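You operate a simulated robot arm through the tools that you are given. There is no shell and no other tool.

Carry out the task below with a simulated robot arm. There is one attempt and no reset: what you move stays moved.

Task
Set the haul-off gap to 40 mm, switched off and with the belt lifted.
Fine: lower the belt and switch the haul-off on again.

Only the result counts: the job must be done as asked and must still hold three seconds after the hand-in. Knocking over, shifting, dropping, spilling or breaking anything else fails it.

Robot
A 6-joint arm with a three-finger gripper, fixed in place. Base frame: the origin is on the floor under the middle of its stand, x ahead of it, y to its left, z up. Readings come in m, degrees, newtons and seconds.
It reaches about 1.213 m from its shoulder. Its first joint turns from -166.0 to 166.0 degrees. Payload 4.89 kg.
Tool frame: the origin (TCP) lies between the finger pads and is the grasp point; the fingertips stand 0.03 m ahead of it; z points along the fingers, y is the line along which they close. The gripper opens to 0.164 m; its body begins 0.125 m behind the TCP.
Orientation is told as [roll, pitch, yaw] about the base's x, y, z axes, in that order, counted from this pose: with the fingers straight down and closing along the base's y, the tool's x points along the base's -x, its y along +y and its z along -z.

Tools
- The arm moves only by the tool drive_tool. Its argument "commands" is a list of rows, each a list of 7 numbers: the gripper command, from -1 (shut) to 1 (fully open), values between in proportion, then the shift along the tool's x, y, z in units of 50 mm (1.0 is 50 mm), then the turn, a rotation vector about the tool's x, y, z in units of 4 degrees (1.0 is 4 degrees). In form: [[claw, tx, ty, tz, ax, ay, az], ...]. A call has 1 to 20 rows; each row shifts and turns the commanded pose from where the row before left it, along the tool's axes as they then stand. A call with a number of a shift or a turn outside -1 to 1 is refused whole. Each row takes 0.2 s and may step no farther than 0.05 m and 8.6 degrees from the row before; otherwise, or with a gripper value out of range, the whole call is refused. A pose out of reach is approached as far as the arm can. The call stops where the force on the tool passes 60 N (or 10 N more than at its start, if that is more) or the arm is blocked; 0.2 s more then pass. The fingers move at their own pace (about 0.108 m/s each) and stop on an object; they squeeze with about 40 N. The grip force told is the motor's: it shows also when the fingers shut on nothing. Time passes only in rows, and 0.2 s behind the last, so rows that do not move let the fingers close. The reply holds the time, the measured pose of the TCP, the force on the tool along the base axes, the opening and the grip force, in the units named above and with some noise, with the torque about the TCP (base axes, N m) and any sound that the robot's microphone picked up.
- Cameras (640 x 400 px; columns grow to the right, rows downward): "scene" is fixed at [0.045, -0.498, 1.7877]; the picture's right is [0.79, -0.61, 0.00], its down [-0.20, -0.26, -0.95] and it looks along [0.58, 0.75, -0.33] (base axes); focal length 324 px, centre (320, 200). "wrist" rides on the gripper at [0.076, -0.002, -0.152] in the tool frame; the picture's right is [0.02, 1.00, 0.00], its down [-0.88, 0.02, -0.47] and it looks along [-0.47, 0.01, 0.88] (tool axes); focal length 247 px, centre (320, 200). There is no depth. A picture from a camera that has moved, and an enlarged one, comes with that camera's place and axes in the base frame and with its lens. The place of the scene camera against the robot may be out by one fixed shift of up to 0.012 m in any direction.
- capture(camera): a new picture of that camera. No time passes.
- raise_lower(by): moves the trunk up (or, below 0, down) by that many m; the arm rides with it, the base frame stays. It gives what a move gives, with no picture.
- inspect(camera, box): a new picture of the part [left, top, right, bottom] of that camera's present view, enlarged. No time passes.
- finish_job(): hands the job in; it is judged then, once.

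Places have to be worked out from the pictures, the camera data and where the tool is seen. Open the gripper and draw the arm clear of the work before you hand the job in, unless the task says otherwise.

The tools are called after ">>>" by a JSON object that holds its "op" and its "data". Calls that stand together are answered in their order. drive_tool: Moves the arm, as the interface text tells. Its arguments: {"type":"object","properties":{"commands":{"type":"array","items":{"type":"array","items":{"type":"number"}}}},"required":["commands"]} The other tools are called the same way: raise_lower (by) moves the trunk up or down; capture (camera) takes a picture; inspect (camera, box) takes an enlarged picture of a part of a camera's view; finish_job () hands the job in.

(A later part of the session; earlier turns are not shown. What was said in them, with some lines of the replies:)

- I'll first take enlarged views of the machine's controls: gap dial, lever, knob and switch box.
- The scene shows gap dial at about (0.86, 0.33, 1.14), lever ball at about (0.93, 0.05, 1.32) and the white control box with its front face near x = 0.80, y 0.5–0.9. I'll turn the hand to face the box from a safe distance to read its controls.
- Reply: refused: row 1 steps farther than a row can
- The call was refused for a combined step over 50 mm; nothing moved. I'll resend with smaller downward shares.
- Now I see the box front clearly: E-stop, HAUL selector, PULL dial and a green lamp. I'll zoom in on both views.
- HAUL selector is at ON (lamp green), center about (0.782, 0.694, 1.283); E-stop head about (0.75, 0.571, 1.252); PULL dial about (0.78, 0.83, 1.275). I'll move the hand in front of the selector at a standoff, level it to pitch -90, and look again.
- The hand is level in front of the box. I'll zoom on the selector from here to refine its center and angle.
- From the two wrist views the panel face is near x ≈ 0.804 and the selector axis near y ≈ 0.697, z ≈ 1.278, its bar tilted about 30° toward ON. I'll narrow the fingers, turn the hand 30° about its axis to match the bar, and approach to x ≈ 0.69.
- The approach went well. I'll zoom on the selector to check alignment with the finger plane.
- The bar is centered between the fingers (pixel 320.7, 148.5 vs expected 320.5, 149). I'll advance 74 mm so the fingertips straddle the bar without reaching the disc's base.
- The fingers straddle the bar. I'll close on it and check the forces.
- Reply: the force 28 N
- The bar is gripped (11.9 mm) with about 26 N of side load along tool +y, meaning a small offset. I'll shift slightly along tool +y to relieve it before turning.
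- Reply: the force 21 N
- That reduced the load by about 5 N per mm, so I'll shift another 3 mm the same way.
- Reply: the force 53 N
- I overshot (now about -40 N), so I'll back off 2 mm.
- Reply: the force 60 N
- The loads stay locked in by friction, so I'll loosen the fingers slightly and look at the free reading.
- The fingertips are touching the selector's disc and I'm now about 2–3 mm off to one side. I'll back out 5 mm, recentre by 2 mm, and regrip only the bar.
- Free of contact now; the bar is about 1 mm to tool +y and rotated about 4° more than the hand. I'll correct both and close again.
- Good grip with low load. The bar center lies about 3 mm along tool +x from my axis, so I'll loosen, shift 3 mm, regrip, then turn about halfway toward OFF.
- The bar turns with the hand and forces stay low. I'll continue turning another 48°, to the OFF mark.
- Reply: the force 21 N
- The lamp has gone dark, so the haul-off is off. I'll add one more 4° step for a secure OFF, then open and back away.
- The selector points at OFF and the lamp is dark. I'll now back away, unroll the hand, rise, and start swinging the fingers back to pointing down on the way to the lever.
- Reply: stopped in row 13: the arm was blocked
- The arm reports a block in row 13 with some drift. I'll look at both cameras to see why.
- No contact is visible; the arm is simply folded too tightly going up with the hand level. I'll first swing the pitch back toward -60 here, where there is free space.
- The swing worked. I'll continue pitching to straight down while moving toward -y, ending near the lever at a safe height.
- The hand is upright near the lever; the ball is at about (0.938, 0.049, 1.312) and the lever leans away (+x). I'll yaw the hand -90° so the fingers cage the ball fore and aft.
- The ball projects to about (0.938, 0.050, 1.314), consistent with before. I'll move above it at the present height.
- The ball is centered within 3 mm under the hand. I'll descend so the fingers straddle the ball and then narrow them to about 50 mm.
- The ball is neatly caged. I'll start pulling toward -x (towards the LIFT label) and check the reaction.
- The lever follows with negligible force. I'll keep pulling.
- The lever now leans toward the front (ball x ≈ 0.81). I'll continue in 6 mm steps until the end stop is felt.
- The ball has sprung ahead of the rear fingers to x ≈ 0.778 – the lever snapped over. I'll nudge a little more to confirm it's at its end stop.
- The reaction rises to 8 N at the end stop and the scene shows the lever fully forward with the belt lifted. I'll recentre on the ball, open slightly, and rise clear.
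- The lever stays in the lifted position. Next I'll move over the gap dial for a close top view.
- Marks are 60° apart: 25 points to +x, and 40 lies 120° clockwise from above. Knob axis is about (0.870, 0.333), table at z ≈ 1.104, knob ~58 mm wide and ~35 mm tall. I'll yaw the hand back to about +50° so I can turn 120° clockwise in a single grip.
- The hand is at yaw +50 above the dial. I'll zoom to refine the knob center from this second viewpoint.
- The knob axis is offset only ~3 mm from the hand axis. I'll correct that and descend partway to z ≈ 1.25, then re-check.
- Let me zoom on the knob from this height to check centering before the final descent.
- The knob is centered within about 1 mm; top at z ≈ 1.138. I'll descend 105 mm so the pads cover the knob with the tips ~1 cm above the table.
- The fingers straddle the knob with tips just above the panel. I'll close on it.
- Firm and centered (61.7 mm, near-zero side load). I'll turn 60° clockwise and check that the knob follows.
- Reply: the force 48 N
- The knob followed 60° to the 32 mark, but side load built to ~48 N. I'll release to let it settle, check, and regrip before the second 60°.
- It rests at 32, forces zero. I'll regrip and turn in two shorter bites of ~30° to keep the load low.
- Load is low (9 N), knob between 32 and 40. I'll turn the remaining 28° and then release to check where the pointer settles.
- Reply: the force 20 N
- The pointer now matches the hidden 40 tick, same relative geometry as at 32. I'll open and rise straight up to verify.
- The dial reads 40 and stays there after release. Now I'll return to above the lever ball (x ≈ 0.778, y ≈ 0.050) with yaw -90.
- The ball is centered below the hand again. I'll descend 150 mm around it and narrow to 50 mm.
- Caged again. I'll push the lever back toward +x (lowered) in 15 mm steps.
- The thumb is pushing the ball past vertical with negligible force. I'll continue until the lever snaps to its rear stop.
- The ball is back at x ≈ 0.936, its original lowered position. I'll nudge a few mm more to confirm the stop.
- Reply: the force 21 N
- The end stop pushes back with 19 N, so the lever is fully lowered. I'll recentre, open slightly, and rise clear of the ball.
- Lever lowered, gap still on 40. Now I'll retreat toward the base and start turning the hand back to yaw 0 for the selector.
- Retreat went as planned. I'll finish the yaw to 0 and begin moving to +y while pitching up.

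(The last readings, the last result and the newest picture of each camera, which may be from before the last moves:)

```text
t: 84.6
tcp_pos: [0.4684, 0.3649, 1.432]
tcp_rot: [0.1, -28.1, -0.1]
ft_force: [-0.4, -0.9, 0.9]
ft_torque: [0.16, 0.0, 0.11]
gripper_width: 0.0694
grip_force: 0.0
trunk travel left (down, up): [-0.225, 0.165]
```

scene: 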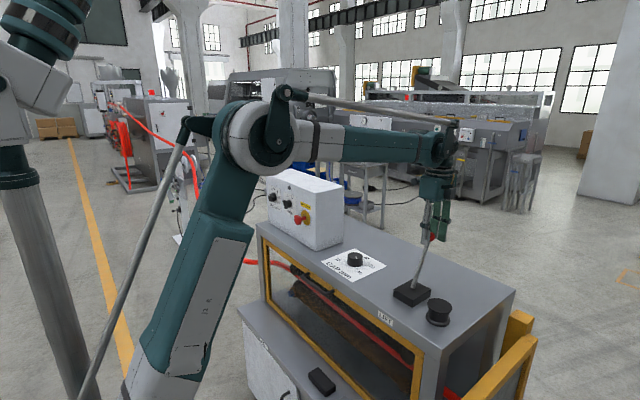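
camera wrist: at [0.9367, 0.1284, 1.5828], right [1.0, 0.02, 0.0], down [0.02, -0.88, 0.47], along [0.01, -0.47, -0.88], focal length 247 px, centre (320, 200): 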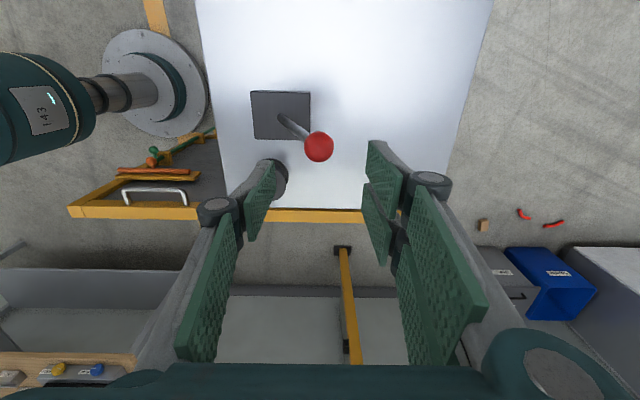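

Continuing along the same path as before: to pitch -60, then down in front of the selector, then level.

>>> {"op": "drive_tool", "data": {"commands": [[-0.15, 0, 0.93, 0, 0, -1, 0], [-0.15, 0, 0.93, 0, 0, -1, 0], [-0.15, 0, 0.93, 0, 0, -1, 0], [-0.15, 0, 0.93, 0, 0, -1, 0], [-0.15, 0, 0, 0, 0, -1, 0], [-0.15, 0, 0, 0, 0, -1, 0], [-0.15, 0, 0, 0, 0, -1, 0], [-0.15, 0, 0, 0, 0, -1, 0], [-0.15, 0.418, 0.576, 0.5, 0, 0, 0], [-0.15, 0.418, 0.576, 0.5, 0, 0, 0], [-0.15, 0.418, 0.576, 0.5, 0, 0, 0], [-0.15, 0.418, 0.576, 0.5, 0, 0, 0], [-0.15, 0.418, 0.576, 0.5, 0, 0, 0], [-0.15, 0, 0, 0, 0, -1, 0], [-0.15, 0, 0, 0, 0, -1, 0], [-0.15, 0, 0, 0, 0, -1, 0], [-0.15, 0, 0, 0, 0, -1, 0], [-0.15, 0, 0, 0, 0, -1, 0], [-0.15, 0, 0, 0, 0, -1, 0], [-0.15, 0, 0, 0, 0, -1, 0]]}}

```text
t: 88.8
tcp_pos: [0.5276, 0.6964, 1.2784]
tcp_rot: [-0.2, -88.0, 0.2]
ft_force: [-0.1, -0.5, 0.5]
ft_torque: [-0.03, 0.04, 0.07]
gripper_width: 0.0696
grip_force: 0.0
trunk travel left (down, up): [-0.225, 0.165]
```

In front of the selector again. I'll finish leveling, roll to -33° to match the bar at OFF, and approach to x ≈ 0.67.

>>> {"op": "drive_tool", "data": {"commands": [[-0.15, 0, 0, 0, 0, -0.5, 0], [-0.15, 0, 0, 0, 0, 0, -1], [-0.15, 0, 0, 0, 0, 0, -1], [-0.15, 0, 0, 0, 0, 0, -1], [-0.15, 0, 0, 0, 0, 0, -1], [-0.15, 0, 0, 0, 0, 0, -1], [-0.15, 0, 0, 0, 0, 0, -1], [-0.15, 0, 0, 0, 0, 0, -1], [-0.15, 0, 0, 0, 0, 0, -1], [-0.15, 0, 0, 0, 0, 0, -0.3], [-0.15, 0, 0, 0.9, 0, 0, 0], [-0.15, 0, 0, 0.9, 0, 0, 0], [-0.15, 0, 0, 0.9, 0, 0, 0], [-0.15, 0, 0, 0, 0, 0, 0]]}}

>>> {"op": "capture", "data": {"camera": "wrist"}}

>>> {"op": "inspect", "data": {"camera": "wrist", "box": [240, 90, 400, 190]}}

```text
t: 91.8
tcp_pos: [0.6623, 0.6959, 1.2777]
tcp_rot: [-90.0, -56.7, 90.1]
ft_force: [0.6, -0.7, -0.4]
ft_torque: [0.0, 0.01, 0.07]
gripper_width: 0.0697
grip_force: 0.1
trunk travel left (down, up): [-0.225, 0.165]
```

```text
taken
camera wrist: at [0.5122, 0.6535, 1.2139], right [0.0, 0.82, -0.57], down [-0.47, 0.5, 0.73], along [0.88, 0.27, 0.39], focal length 247 px, centre (320, 200)
```

wrist: 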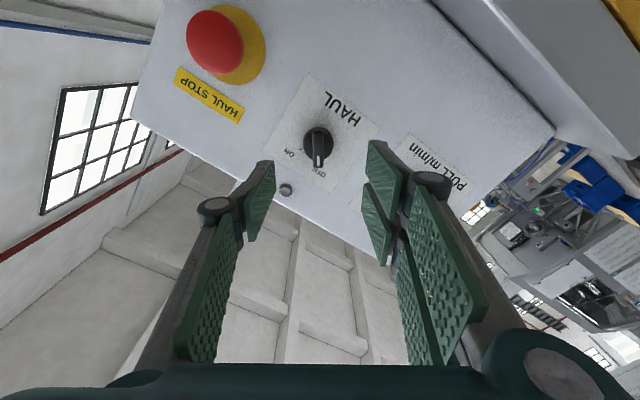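

```text
4.00 times, centred on (320, 140) of wrist
camera zoom: at [0.5122, 0.6535, 1.2139], right [0.0, 0.82, -0.57], down [-0.47, 0.5, 0.73], along [0.88, 0.27, 0.39], focal length 988 px, centre (320, 440)
```

zoom: 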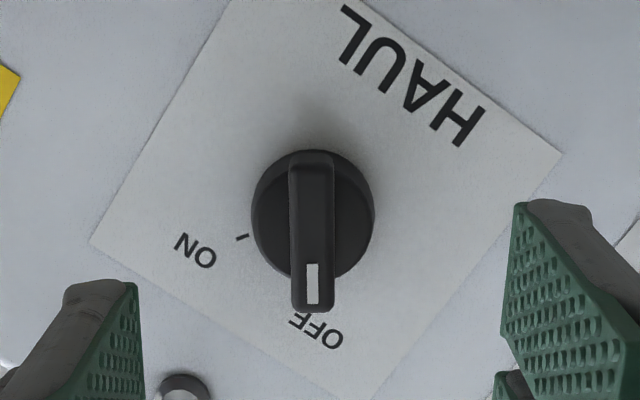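

The bar sits 3 mm to tool -y, well aligned in angle. I'll correct that and advance 87 mm to the earlier grip depth (x ≈ 0.749).

>>> {"op": "drive_tool", "data": {"commands": [[-0.15, 0, -0.058, 0.4, 0, 0, 0], [-0.15, 0, 0, 0.5, 0, 0, 0], [-0.15, 0, 0, 0.5, 0, 0, 0], [-0.15, 0, 0, 0.34, 0, 0, 0], [-0.5, 0, 0, 0, 0, 0, 0], [-0.5, 0, 0, 0, 0, 0, 0]]}}

>>> {"op": "inspect", "data": {"camera": "wrist", "box": [240, 120, 400, 220]}}

```text
t: 93.2
tcp_pos: [0.7487, 0.6936, 1.2803]
tcp_rot: [-90.1, -56.8, 90.1]
ft_force: [-0.3, -0.8, -0.2]
ft_torque: [0.01, 0.01, 0.0]
gripper_width: 0.0411
grip_force: 0.0
trunk travel left (down, up): [-0.225, 0.165]
```

```text
4.00 times, centred on (320, 170) of wrist
camera zoom: at [0.5979, 0.6509, 1.2159], right [0.0, 0.82, -0.57], down [-0.47, 0.5, 0.73], along [0.88, 0.27, 0.39], focal length 988 px, centre (320, 320)
```

zoom: 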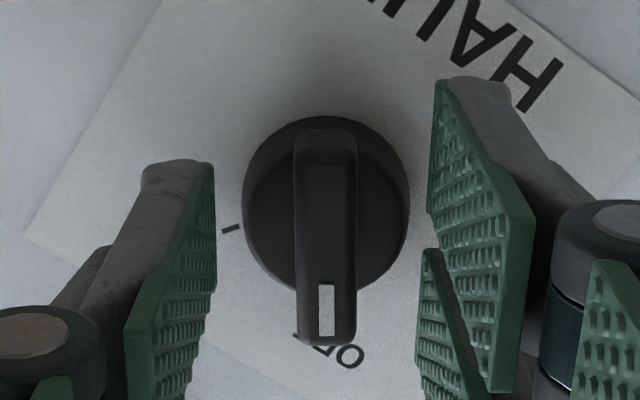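

Well centered. I'll close on the bar, then turn +32° and check.

>>> {"op": "drive_tool", "data": {"commands": [[-0.8, 0, 0, 0, 0, 0, 0], [-1, 0, 0, 0, 0, 0, 0], [-1, 0, 0, 0, 0, 0, 0], [-1, 0, 0, 0, 0, 0, 1], [-1, 0, 0, 0, 0, 0, 1], [-1, 0, 0, 0, 0, 0, 1], [-1, 0, 0, 0, 0, 0, 1], [-1, 0, 0, 0, 0, 0, 1], [-1, 0, 0, 0, 0, 0, 1], [-1, 0, 0, 0, 0, 0, 1], [-1, 0, 0, 0, 0, 0, 1]]}}

>>> {"op": "inspect", "data": {"camera": "wrist", "box": [240, 120, 400, 220]}}

```text
t: 95.6
tcp_pos: [0.7481, 0.6958, 1.2786]
tcp_rot: [-89.0, -88.8, 89.0]
ft_force: [10.1, 25.1, -0.6]
ft_torque: [-0.07, 0.19, 0.62]
gripper_width: 0.012
grip_force: 44.8
trunk travel left (down, up): [-0.225, 0.165]
```

```text
4.00 times, centred on (320, 170) of wrist
camera zoom: at [0.5979, 0.6925, 1.2019], right [0.0, 1.0, -0.04], down [-0.47, 0.04, 0.88], along [0.88, 0.02, 0.47], focal length 988 px, centre (320, 320)
```

zoom: 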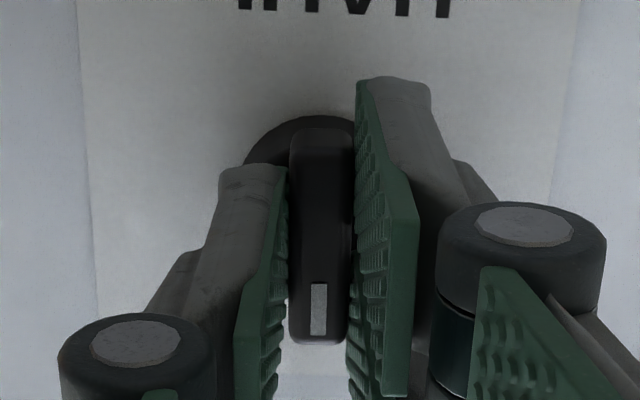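

The bar follows; side load is 25 N along +y, so I'll relieve it by 1 mm and continue the turn to the ON mark.

>>> {"op": "drive_tool", "data": {"commands": [[-1, 0, 0.016, 0, 0, 0, 1], [-1, 0, 0, 0, 0, 0, 1], [-1, 0, 0, 0, 0, 0, 1], [-1, 0, 0, 0, 0, 0, 1], [-1, 0, 0, 0, 0, 0, 1], [-1, 0, 0, 0, 0, 0, 1], [-1, 0, 0, 0, 0, 0, 1], [-1, 0, 0, 0, 0, 0, 1], [-1, 0, 0, 0, 0, 0, 0.5], [-1, 0, 0, 0, 0, 0, 0]]}}

>>> {"op": "capture", "data": {"camera": "wrist"}}

>>> {"op": "inspect", "data": {"camera": "scene", "box": [240, 170, 336, 230]}}

```text
t: 97.8
tcp_pos: [0.749, 0.6964, 1.2788]
tcp_rot: [90.0, -57.2, -90.0]
ft_force: [18.0, 32.8, 14.8]
ft_torque: [0.0, -0.25, 0.91]
gripper_width: 0.0118
grip_force: 44.9
trunk travel left (down, up): [-0.225, 0.165]
```

```text
taken
camera wrist: at [0.5979, 0.7365, 1.2132], right [0.0, 0.85, 0.52], down [-0.47, -0.46, 0.75], along [0.88, -0.25, 0.4], focal length 247 px, centre (320, 200)
```

wrist: 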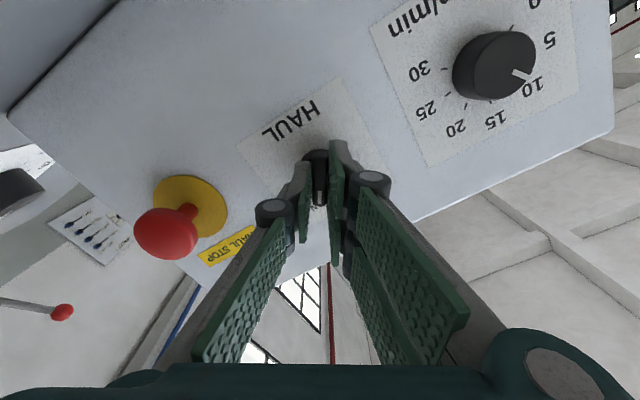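

```text
6.67 times, centred on (288, 200) of scene
camera zoom: at [0.045, -0.498, 1.7877], right [0.79, -0.61, 0.0], down [-0.2, -0.26, -0.95], along [0.58, 0.75, -0.33], focal length 2160 px, centre (533, 200)
```

zoom: 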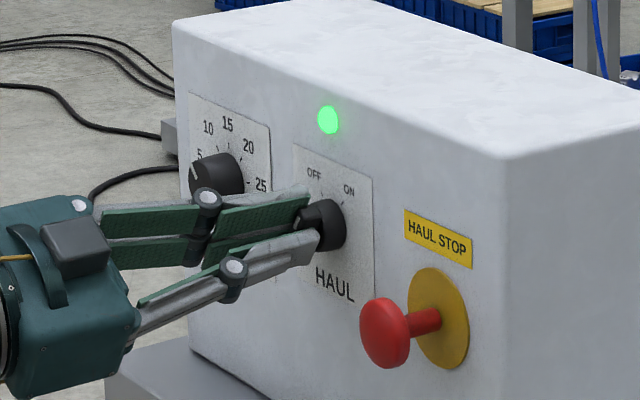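

The lamp is green again – the haul-off is on. I'll open the fingers and back straight out.

>>> {"op": "drive_tool", "data": {"commands": [[-0.6, 0, 0, 0, 0, 0, 0], [-0.15, 0, 0, 0, 0, 0, 0], [-0.15, 0, 0, 0, 0, 0, 0], [-0.15, 0, 0, -0.4, 0, 0, 0], [-0.15, 0, 0, -0.8, 0, 0, 0], [-0.15, 0, 0, -0.8, 0, 0, 0], [-0.15, 0, 0, -0.8, 0, 0, 0]]}}

>>> {"op": "inspect", "data": {"camera": "wrist", "box": [240, 80, 400, 200]}}

>>> {"op": "inspect", "data": {"camera": "scene", "box": [240, 170, 336, 230]}}

```text
t: 99.4
tcp_pos: [0.6102, 0.6939, 1.2784]
tcp_rot: [89.9, -57.2, -90.0]
ft_force: [1.2, -0.5, -0.7]
ft_torque: [0.01, -0.11, -0.04]
gripper_width: 0.0697
grip_force: 0.0
trunk travel left (down, up): [-0.225, 0.165]
```

```text
3.33 times, centred on (320, 140) of wrist
camera zoom: at [0.4587, 0.7345, 1.2137], right [0.0, 0.85, 0.52], down [-0.47, -0.46, 0.75], along [0.88, -0.25, 0.4], focal length 823 px, centre (320, 400)
```

zoom: 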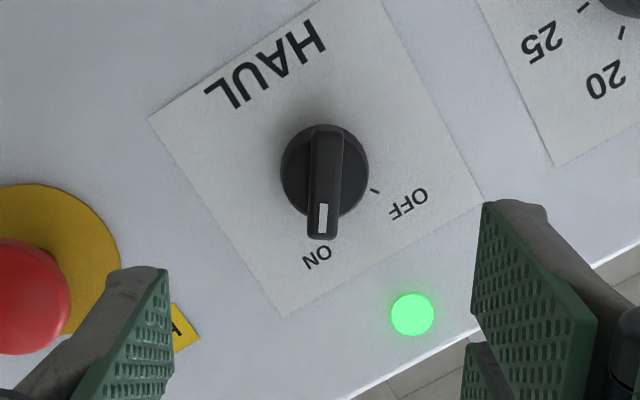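

```text
6.67 times, centred on (288, 200) of scene
camera zoom: at [0.045, -0.498, 1.7877], right [0.79, -0.61, 0.0], down [-0.2, -0.26, -0.95], along [0.58, 0.75, -0.33], focal length 2160 px, centre (533, 200)
```

zoom: 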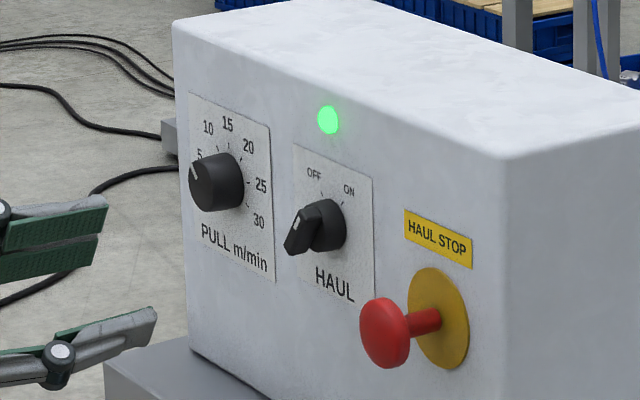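

Selector at ON, lamp green, PULL and E-stop unchanged. I'll retreat along the earlier path and open the gripper fully.

>>> {"op": "drive_tool", "data": {"commands": [[-0.15, 0, 0, -0.2, 0, 0, -1], [-0.15, 0, 0, -0.2, 0, 0, -1], [-0.15, 0, 0, -0.2, 0, 0, -1], [-0.15, 0, 0, -0.2, 0, 0, -1], [-0.15, 0, 0, -0.2, 0, 0, -1], [-0.15, 0, 0, -0.2, 0, 0, -1], [-0.15, 0, 0, -0.2, 0, 0, -1], [-0.15, 0, 0, -0.2, 0, 0, -1], [1, 0, 0, 0, 0, 1, 0], [1, 0, 0, 0, 0, 1, 0], [1, 0, 0, 0, 0, 1, 0], [1, 0, 0, 0, 0, 1, 0], [1, 0, 0, 0, 0, 1, 0], [1, 0, 0, 0, 0, 1, 0], [1, 0, 0, 0, 0, 1, 0], [1, -0.41, -0.57, -0.48, 0, 0, 0], [1, -0.41, -0.57, -0.48, 0, 0, 0], [1, -0.41, -0.57, -0.48, 0, 0, 0], [1, -0.41, -0.57, -0.48, 0, 0, 0], [1, -0.41, -0.57, -0.48, 0, 0, 0]]}}

>>> {"op": "capture", "data": {"camera": "scene"}}

>>> {"op": "capture", "data": {"camera": "wrist"}}

>>> {"op": "inspect", "data": {"camera": "scene", "box": [320, 210, 480, 330]}}

```text
t: 102.8
tcp_pos: [0.5755, 0.7487, 1.2693]
tcp_rot: [1.7, -61.8, -3.5]
ft_force: [0.1, -0.4, -1.7]
ft_torque: [-0.05, -0.04, -0.05]
gripper_width: 0.1638
grip_force: 0.2
trunk travel left (down, up): [-0.225, 0.165]
stopped in row 17: the arm was blocked; the commanded pose is now the measured one
```

```text
taken
```

scene: 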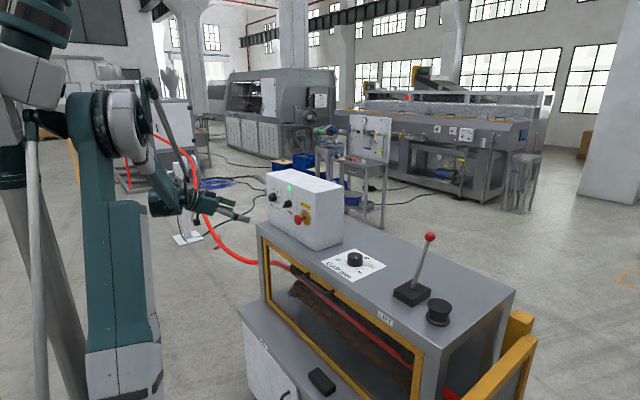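

```text
taken
camera wrist: at [0.4069, 0.7532, 1.2726], right [0.02, 1.0, -0.01], down [0.0, 0.01, 1.0], along [1.0, -0.02, 0.0], focal length 247 px, centre (320, 200)
```

wrist: 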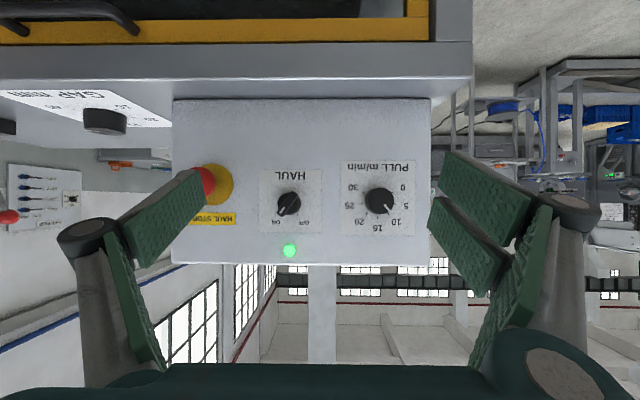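

```text
3.33 times, centred on (400, 270) of scene
camera zoom: at [0.045, -0.498, 1.7877], right [0.79, -0.61, 0.0], down [-0.2, -0.26, -0.95], along [0.58, 0.75, -0.33], focal length 1080 px, centre (53, -33)
```

zoom: 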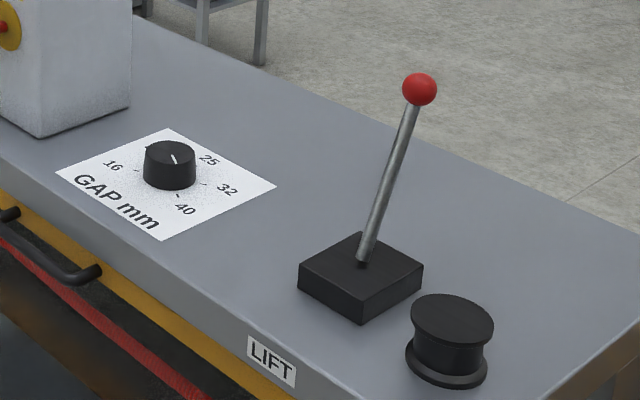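

The state looks right, but the arm hit a folding limit while retreating. I'll pitch the hand down first, rise, then move away toward -y at the safe standoff.

>>> {"op": "drive_tool", "data": {"commands": [[1, 0, 0, 0, 0, 1, 0], [1, 0, 0, 0, 0, 1, 0], [1, 0, 0, 0, 0, 1, 0], [1, 0, 0, 0, 0, 1, 0], [1, 0, 0, 0, 0, 1, 0], [1, 0, 0, 0, 0, 1, 0], [1, 0, 0, 0, 0, 1, 0], [1, 0, 0, 0, 0, 1, 0], [1, -0.48, 0, -0.82, 0, 0, 0], [1, -0.48, 0, -0.82, 0, 0, 0], [1, -0.48, 0, -0.82, 0, 0, 0], [1, -0.48, 0, -0.82, 0, 0, 0], [1, 0, -0.9, 0, 0, 1, 0], [1, 0, -0.9, 0, 0, 1, 0], [1, 0, -0.9, 0, 0, 1, 0], [1, 0, -0.9, 0, 0, 1, 0], [1, 0, -0.9, 0, 0, 1, 0], [1, 0, -0.9, 0, 0, 1, 0], [1, 0, -0.9, 0, 0, 1, 0]]}}

>>> {"op": "capture", "data": {"camera": "scene"}}

>>> {"op": "capture", "data": {"camera": "wrist"}}

```text
t: 106.8
tcp_pos: [0.5612, 0.4283, 1.4589]
tcp_rot: [0.8, -1.9, -1.5]
ft_force: [-0.4, 0.4, -0.2]
ft_torque: [-0.19, -0.02, -0.02]
gripper_width: 0.1639
grip_force: 0.1
trunk travel left (down, up): [-0.225, 0.165]
```

```text
taken
```

scene: 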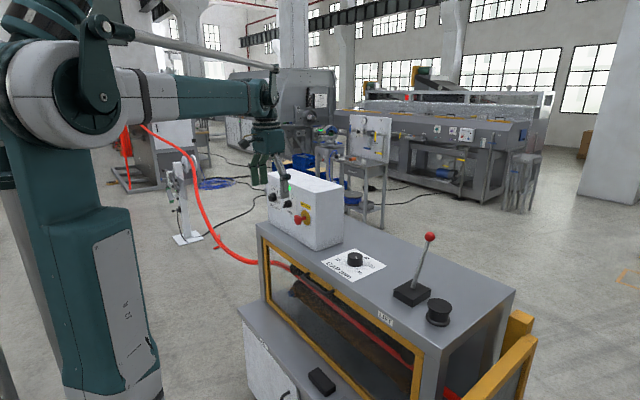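

```text
taken
camera wrist: at [0.4804, 0.427, 1.6079], right [0.0, 1.0, 0.01], down [0.86, -0.01, 0.5], along [0.5, 0.01, -0.86], focal length 247 px, centre (320, 200)
```

wrist: 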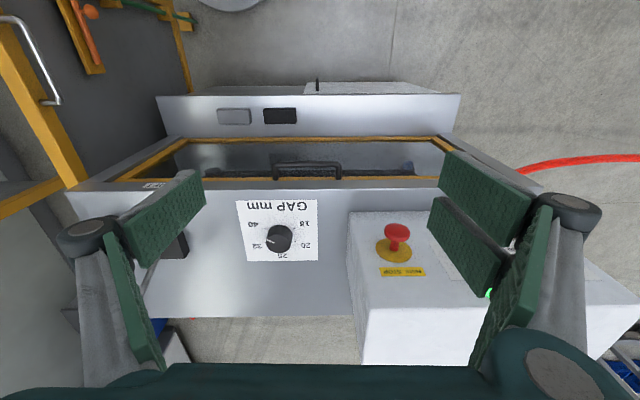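

The arm is clear. Let me take final close looks at the dial, lever, and control box before handing in.

>>> {"op": "inspect", "data": {"camera": "wrist", "box": [230, 190, 330, 270]}}

>>> {"op": "inspect", "data": {"camera": "scene", "box": [335, 245, 375, 275]}}

>>> {"op": "inspect", "data": {"camera": "scene", "box": [256, 170, 352, 230]}}

>>> {"op": "inspect", "data": {"camera": "scene", "box": [250, 230, 530, 400]}}

```text
5.00 times, centred on (280, 230) of wrist
camera zoom: at [0.4804, 0.427, 1.6079], right [0.0, 1.0, 0.01], down [0.86, -0.01, 0.5], along [0.5, 0.01, -0.86], focal length 1235 px, centre (520, 50)
```

zoom: 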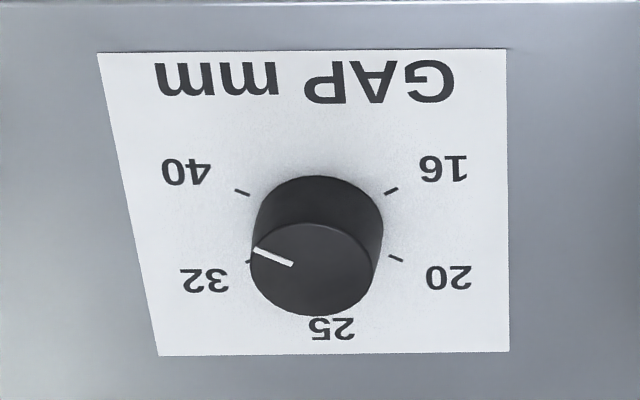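

```text
13.33 times, centred on (355, 260) of scene
camera zoom: at [0.045, -0.498, 1.7877], right [0.79, -0.61, 0.0], down [-0.2, -0.26, -0.95], along [0.58, 0.75, -0.33], focal length 4319 px, centre (-147, -600)
```

zoom: 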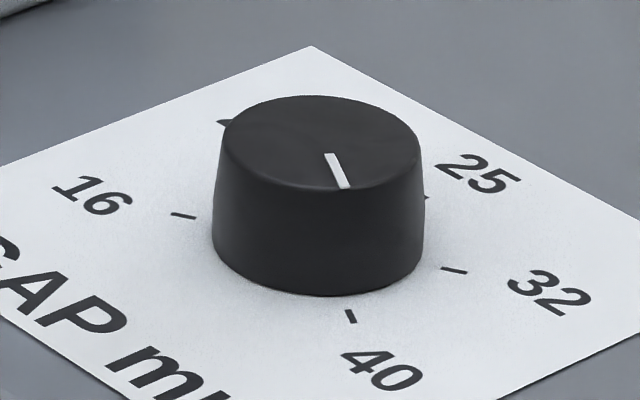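

```text
6.67 times, centred on (304, 200) of scene
camera zoom: at [0.045, -0.498, 1.7877], right [0.79, -0.61, 0.0], down [-0.2, -0.26, -0.95], along [0.58, 0.75, -0.33], focal length 2160 px, centre (427, 200)
```

zoom: 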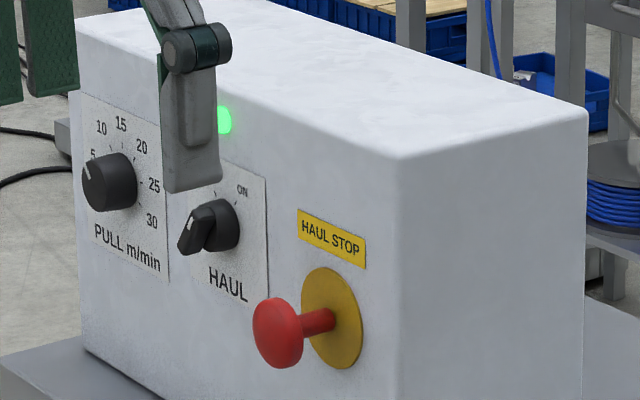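

```text
2.29 times, centred on (390, 315) of scene
camera zoom: at [0.045, -0.498, 1.7877], right [0.79, -0.61, 0.0], down [-0.2, -0.26, -0.95], along [0.58, 0.75, -0.33], focal length 740 px, centre (160, -63)
```

zoom: 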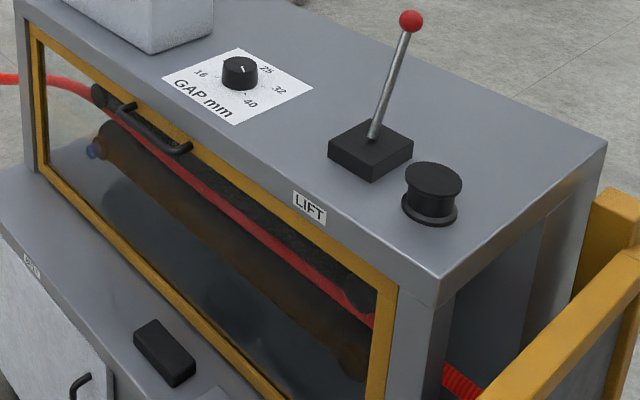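

Everything is as requested: the pointer is parallel to the 40 tick, the lever is lowered, and the HAUL selector is at ON with the green lamp lit. PULL and the E-stop are unchanged, and the gripper is open and clear of the work. I'm handing in.

>>> {"op": "finish_job", "data": {}}

```text
The job is handed in.
```

The haul-off gap is set to 40 mm, the belt is lowered again and the haul-off is back on. The job is handed in; the reply gave no verdict on the result.

- **Order of work:** I switched the haul-off off and lifted the belt before turning the gap dial from 25 to 40. Then I lowered the belt and switched the haul-off back on.
- **Final check:** In the last pictures the dial pointer lines up with the 40 mark and the lift lever is at its lowered stop. The selector shows ON with the green lamp lit.
- **Other controls:** The PULL dial and the red HAUL STOP button look unchanged.
- **Arm:** It hit its own folding limit twice while backing away, with no contact force showing and nothing visibly touched. The gripper is open and the arm is clear of the machine.
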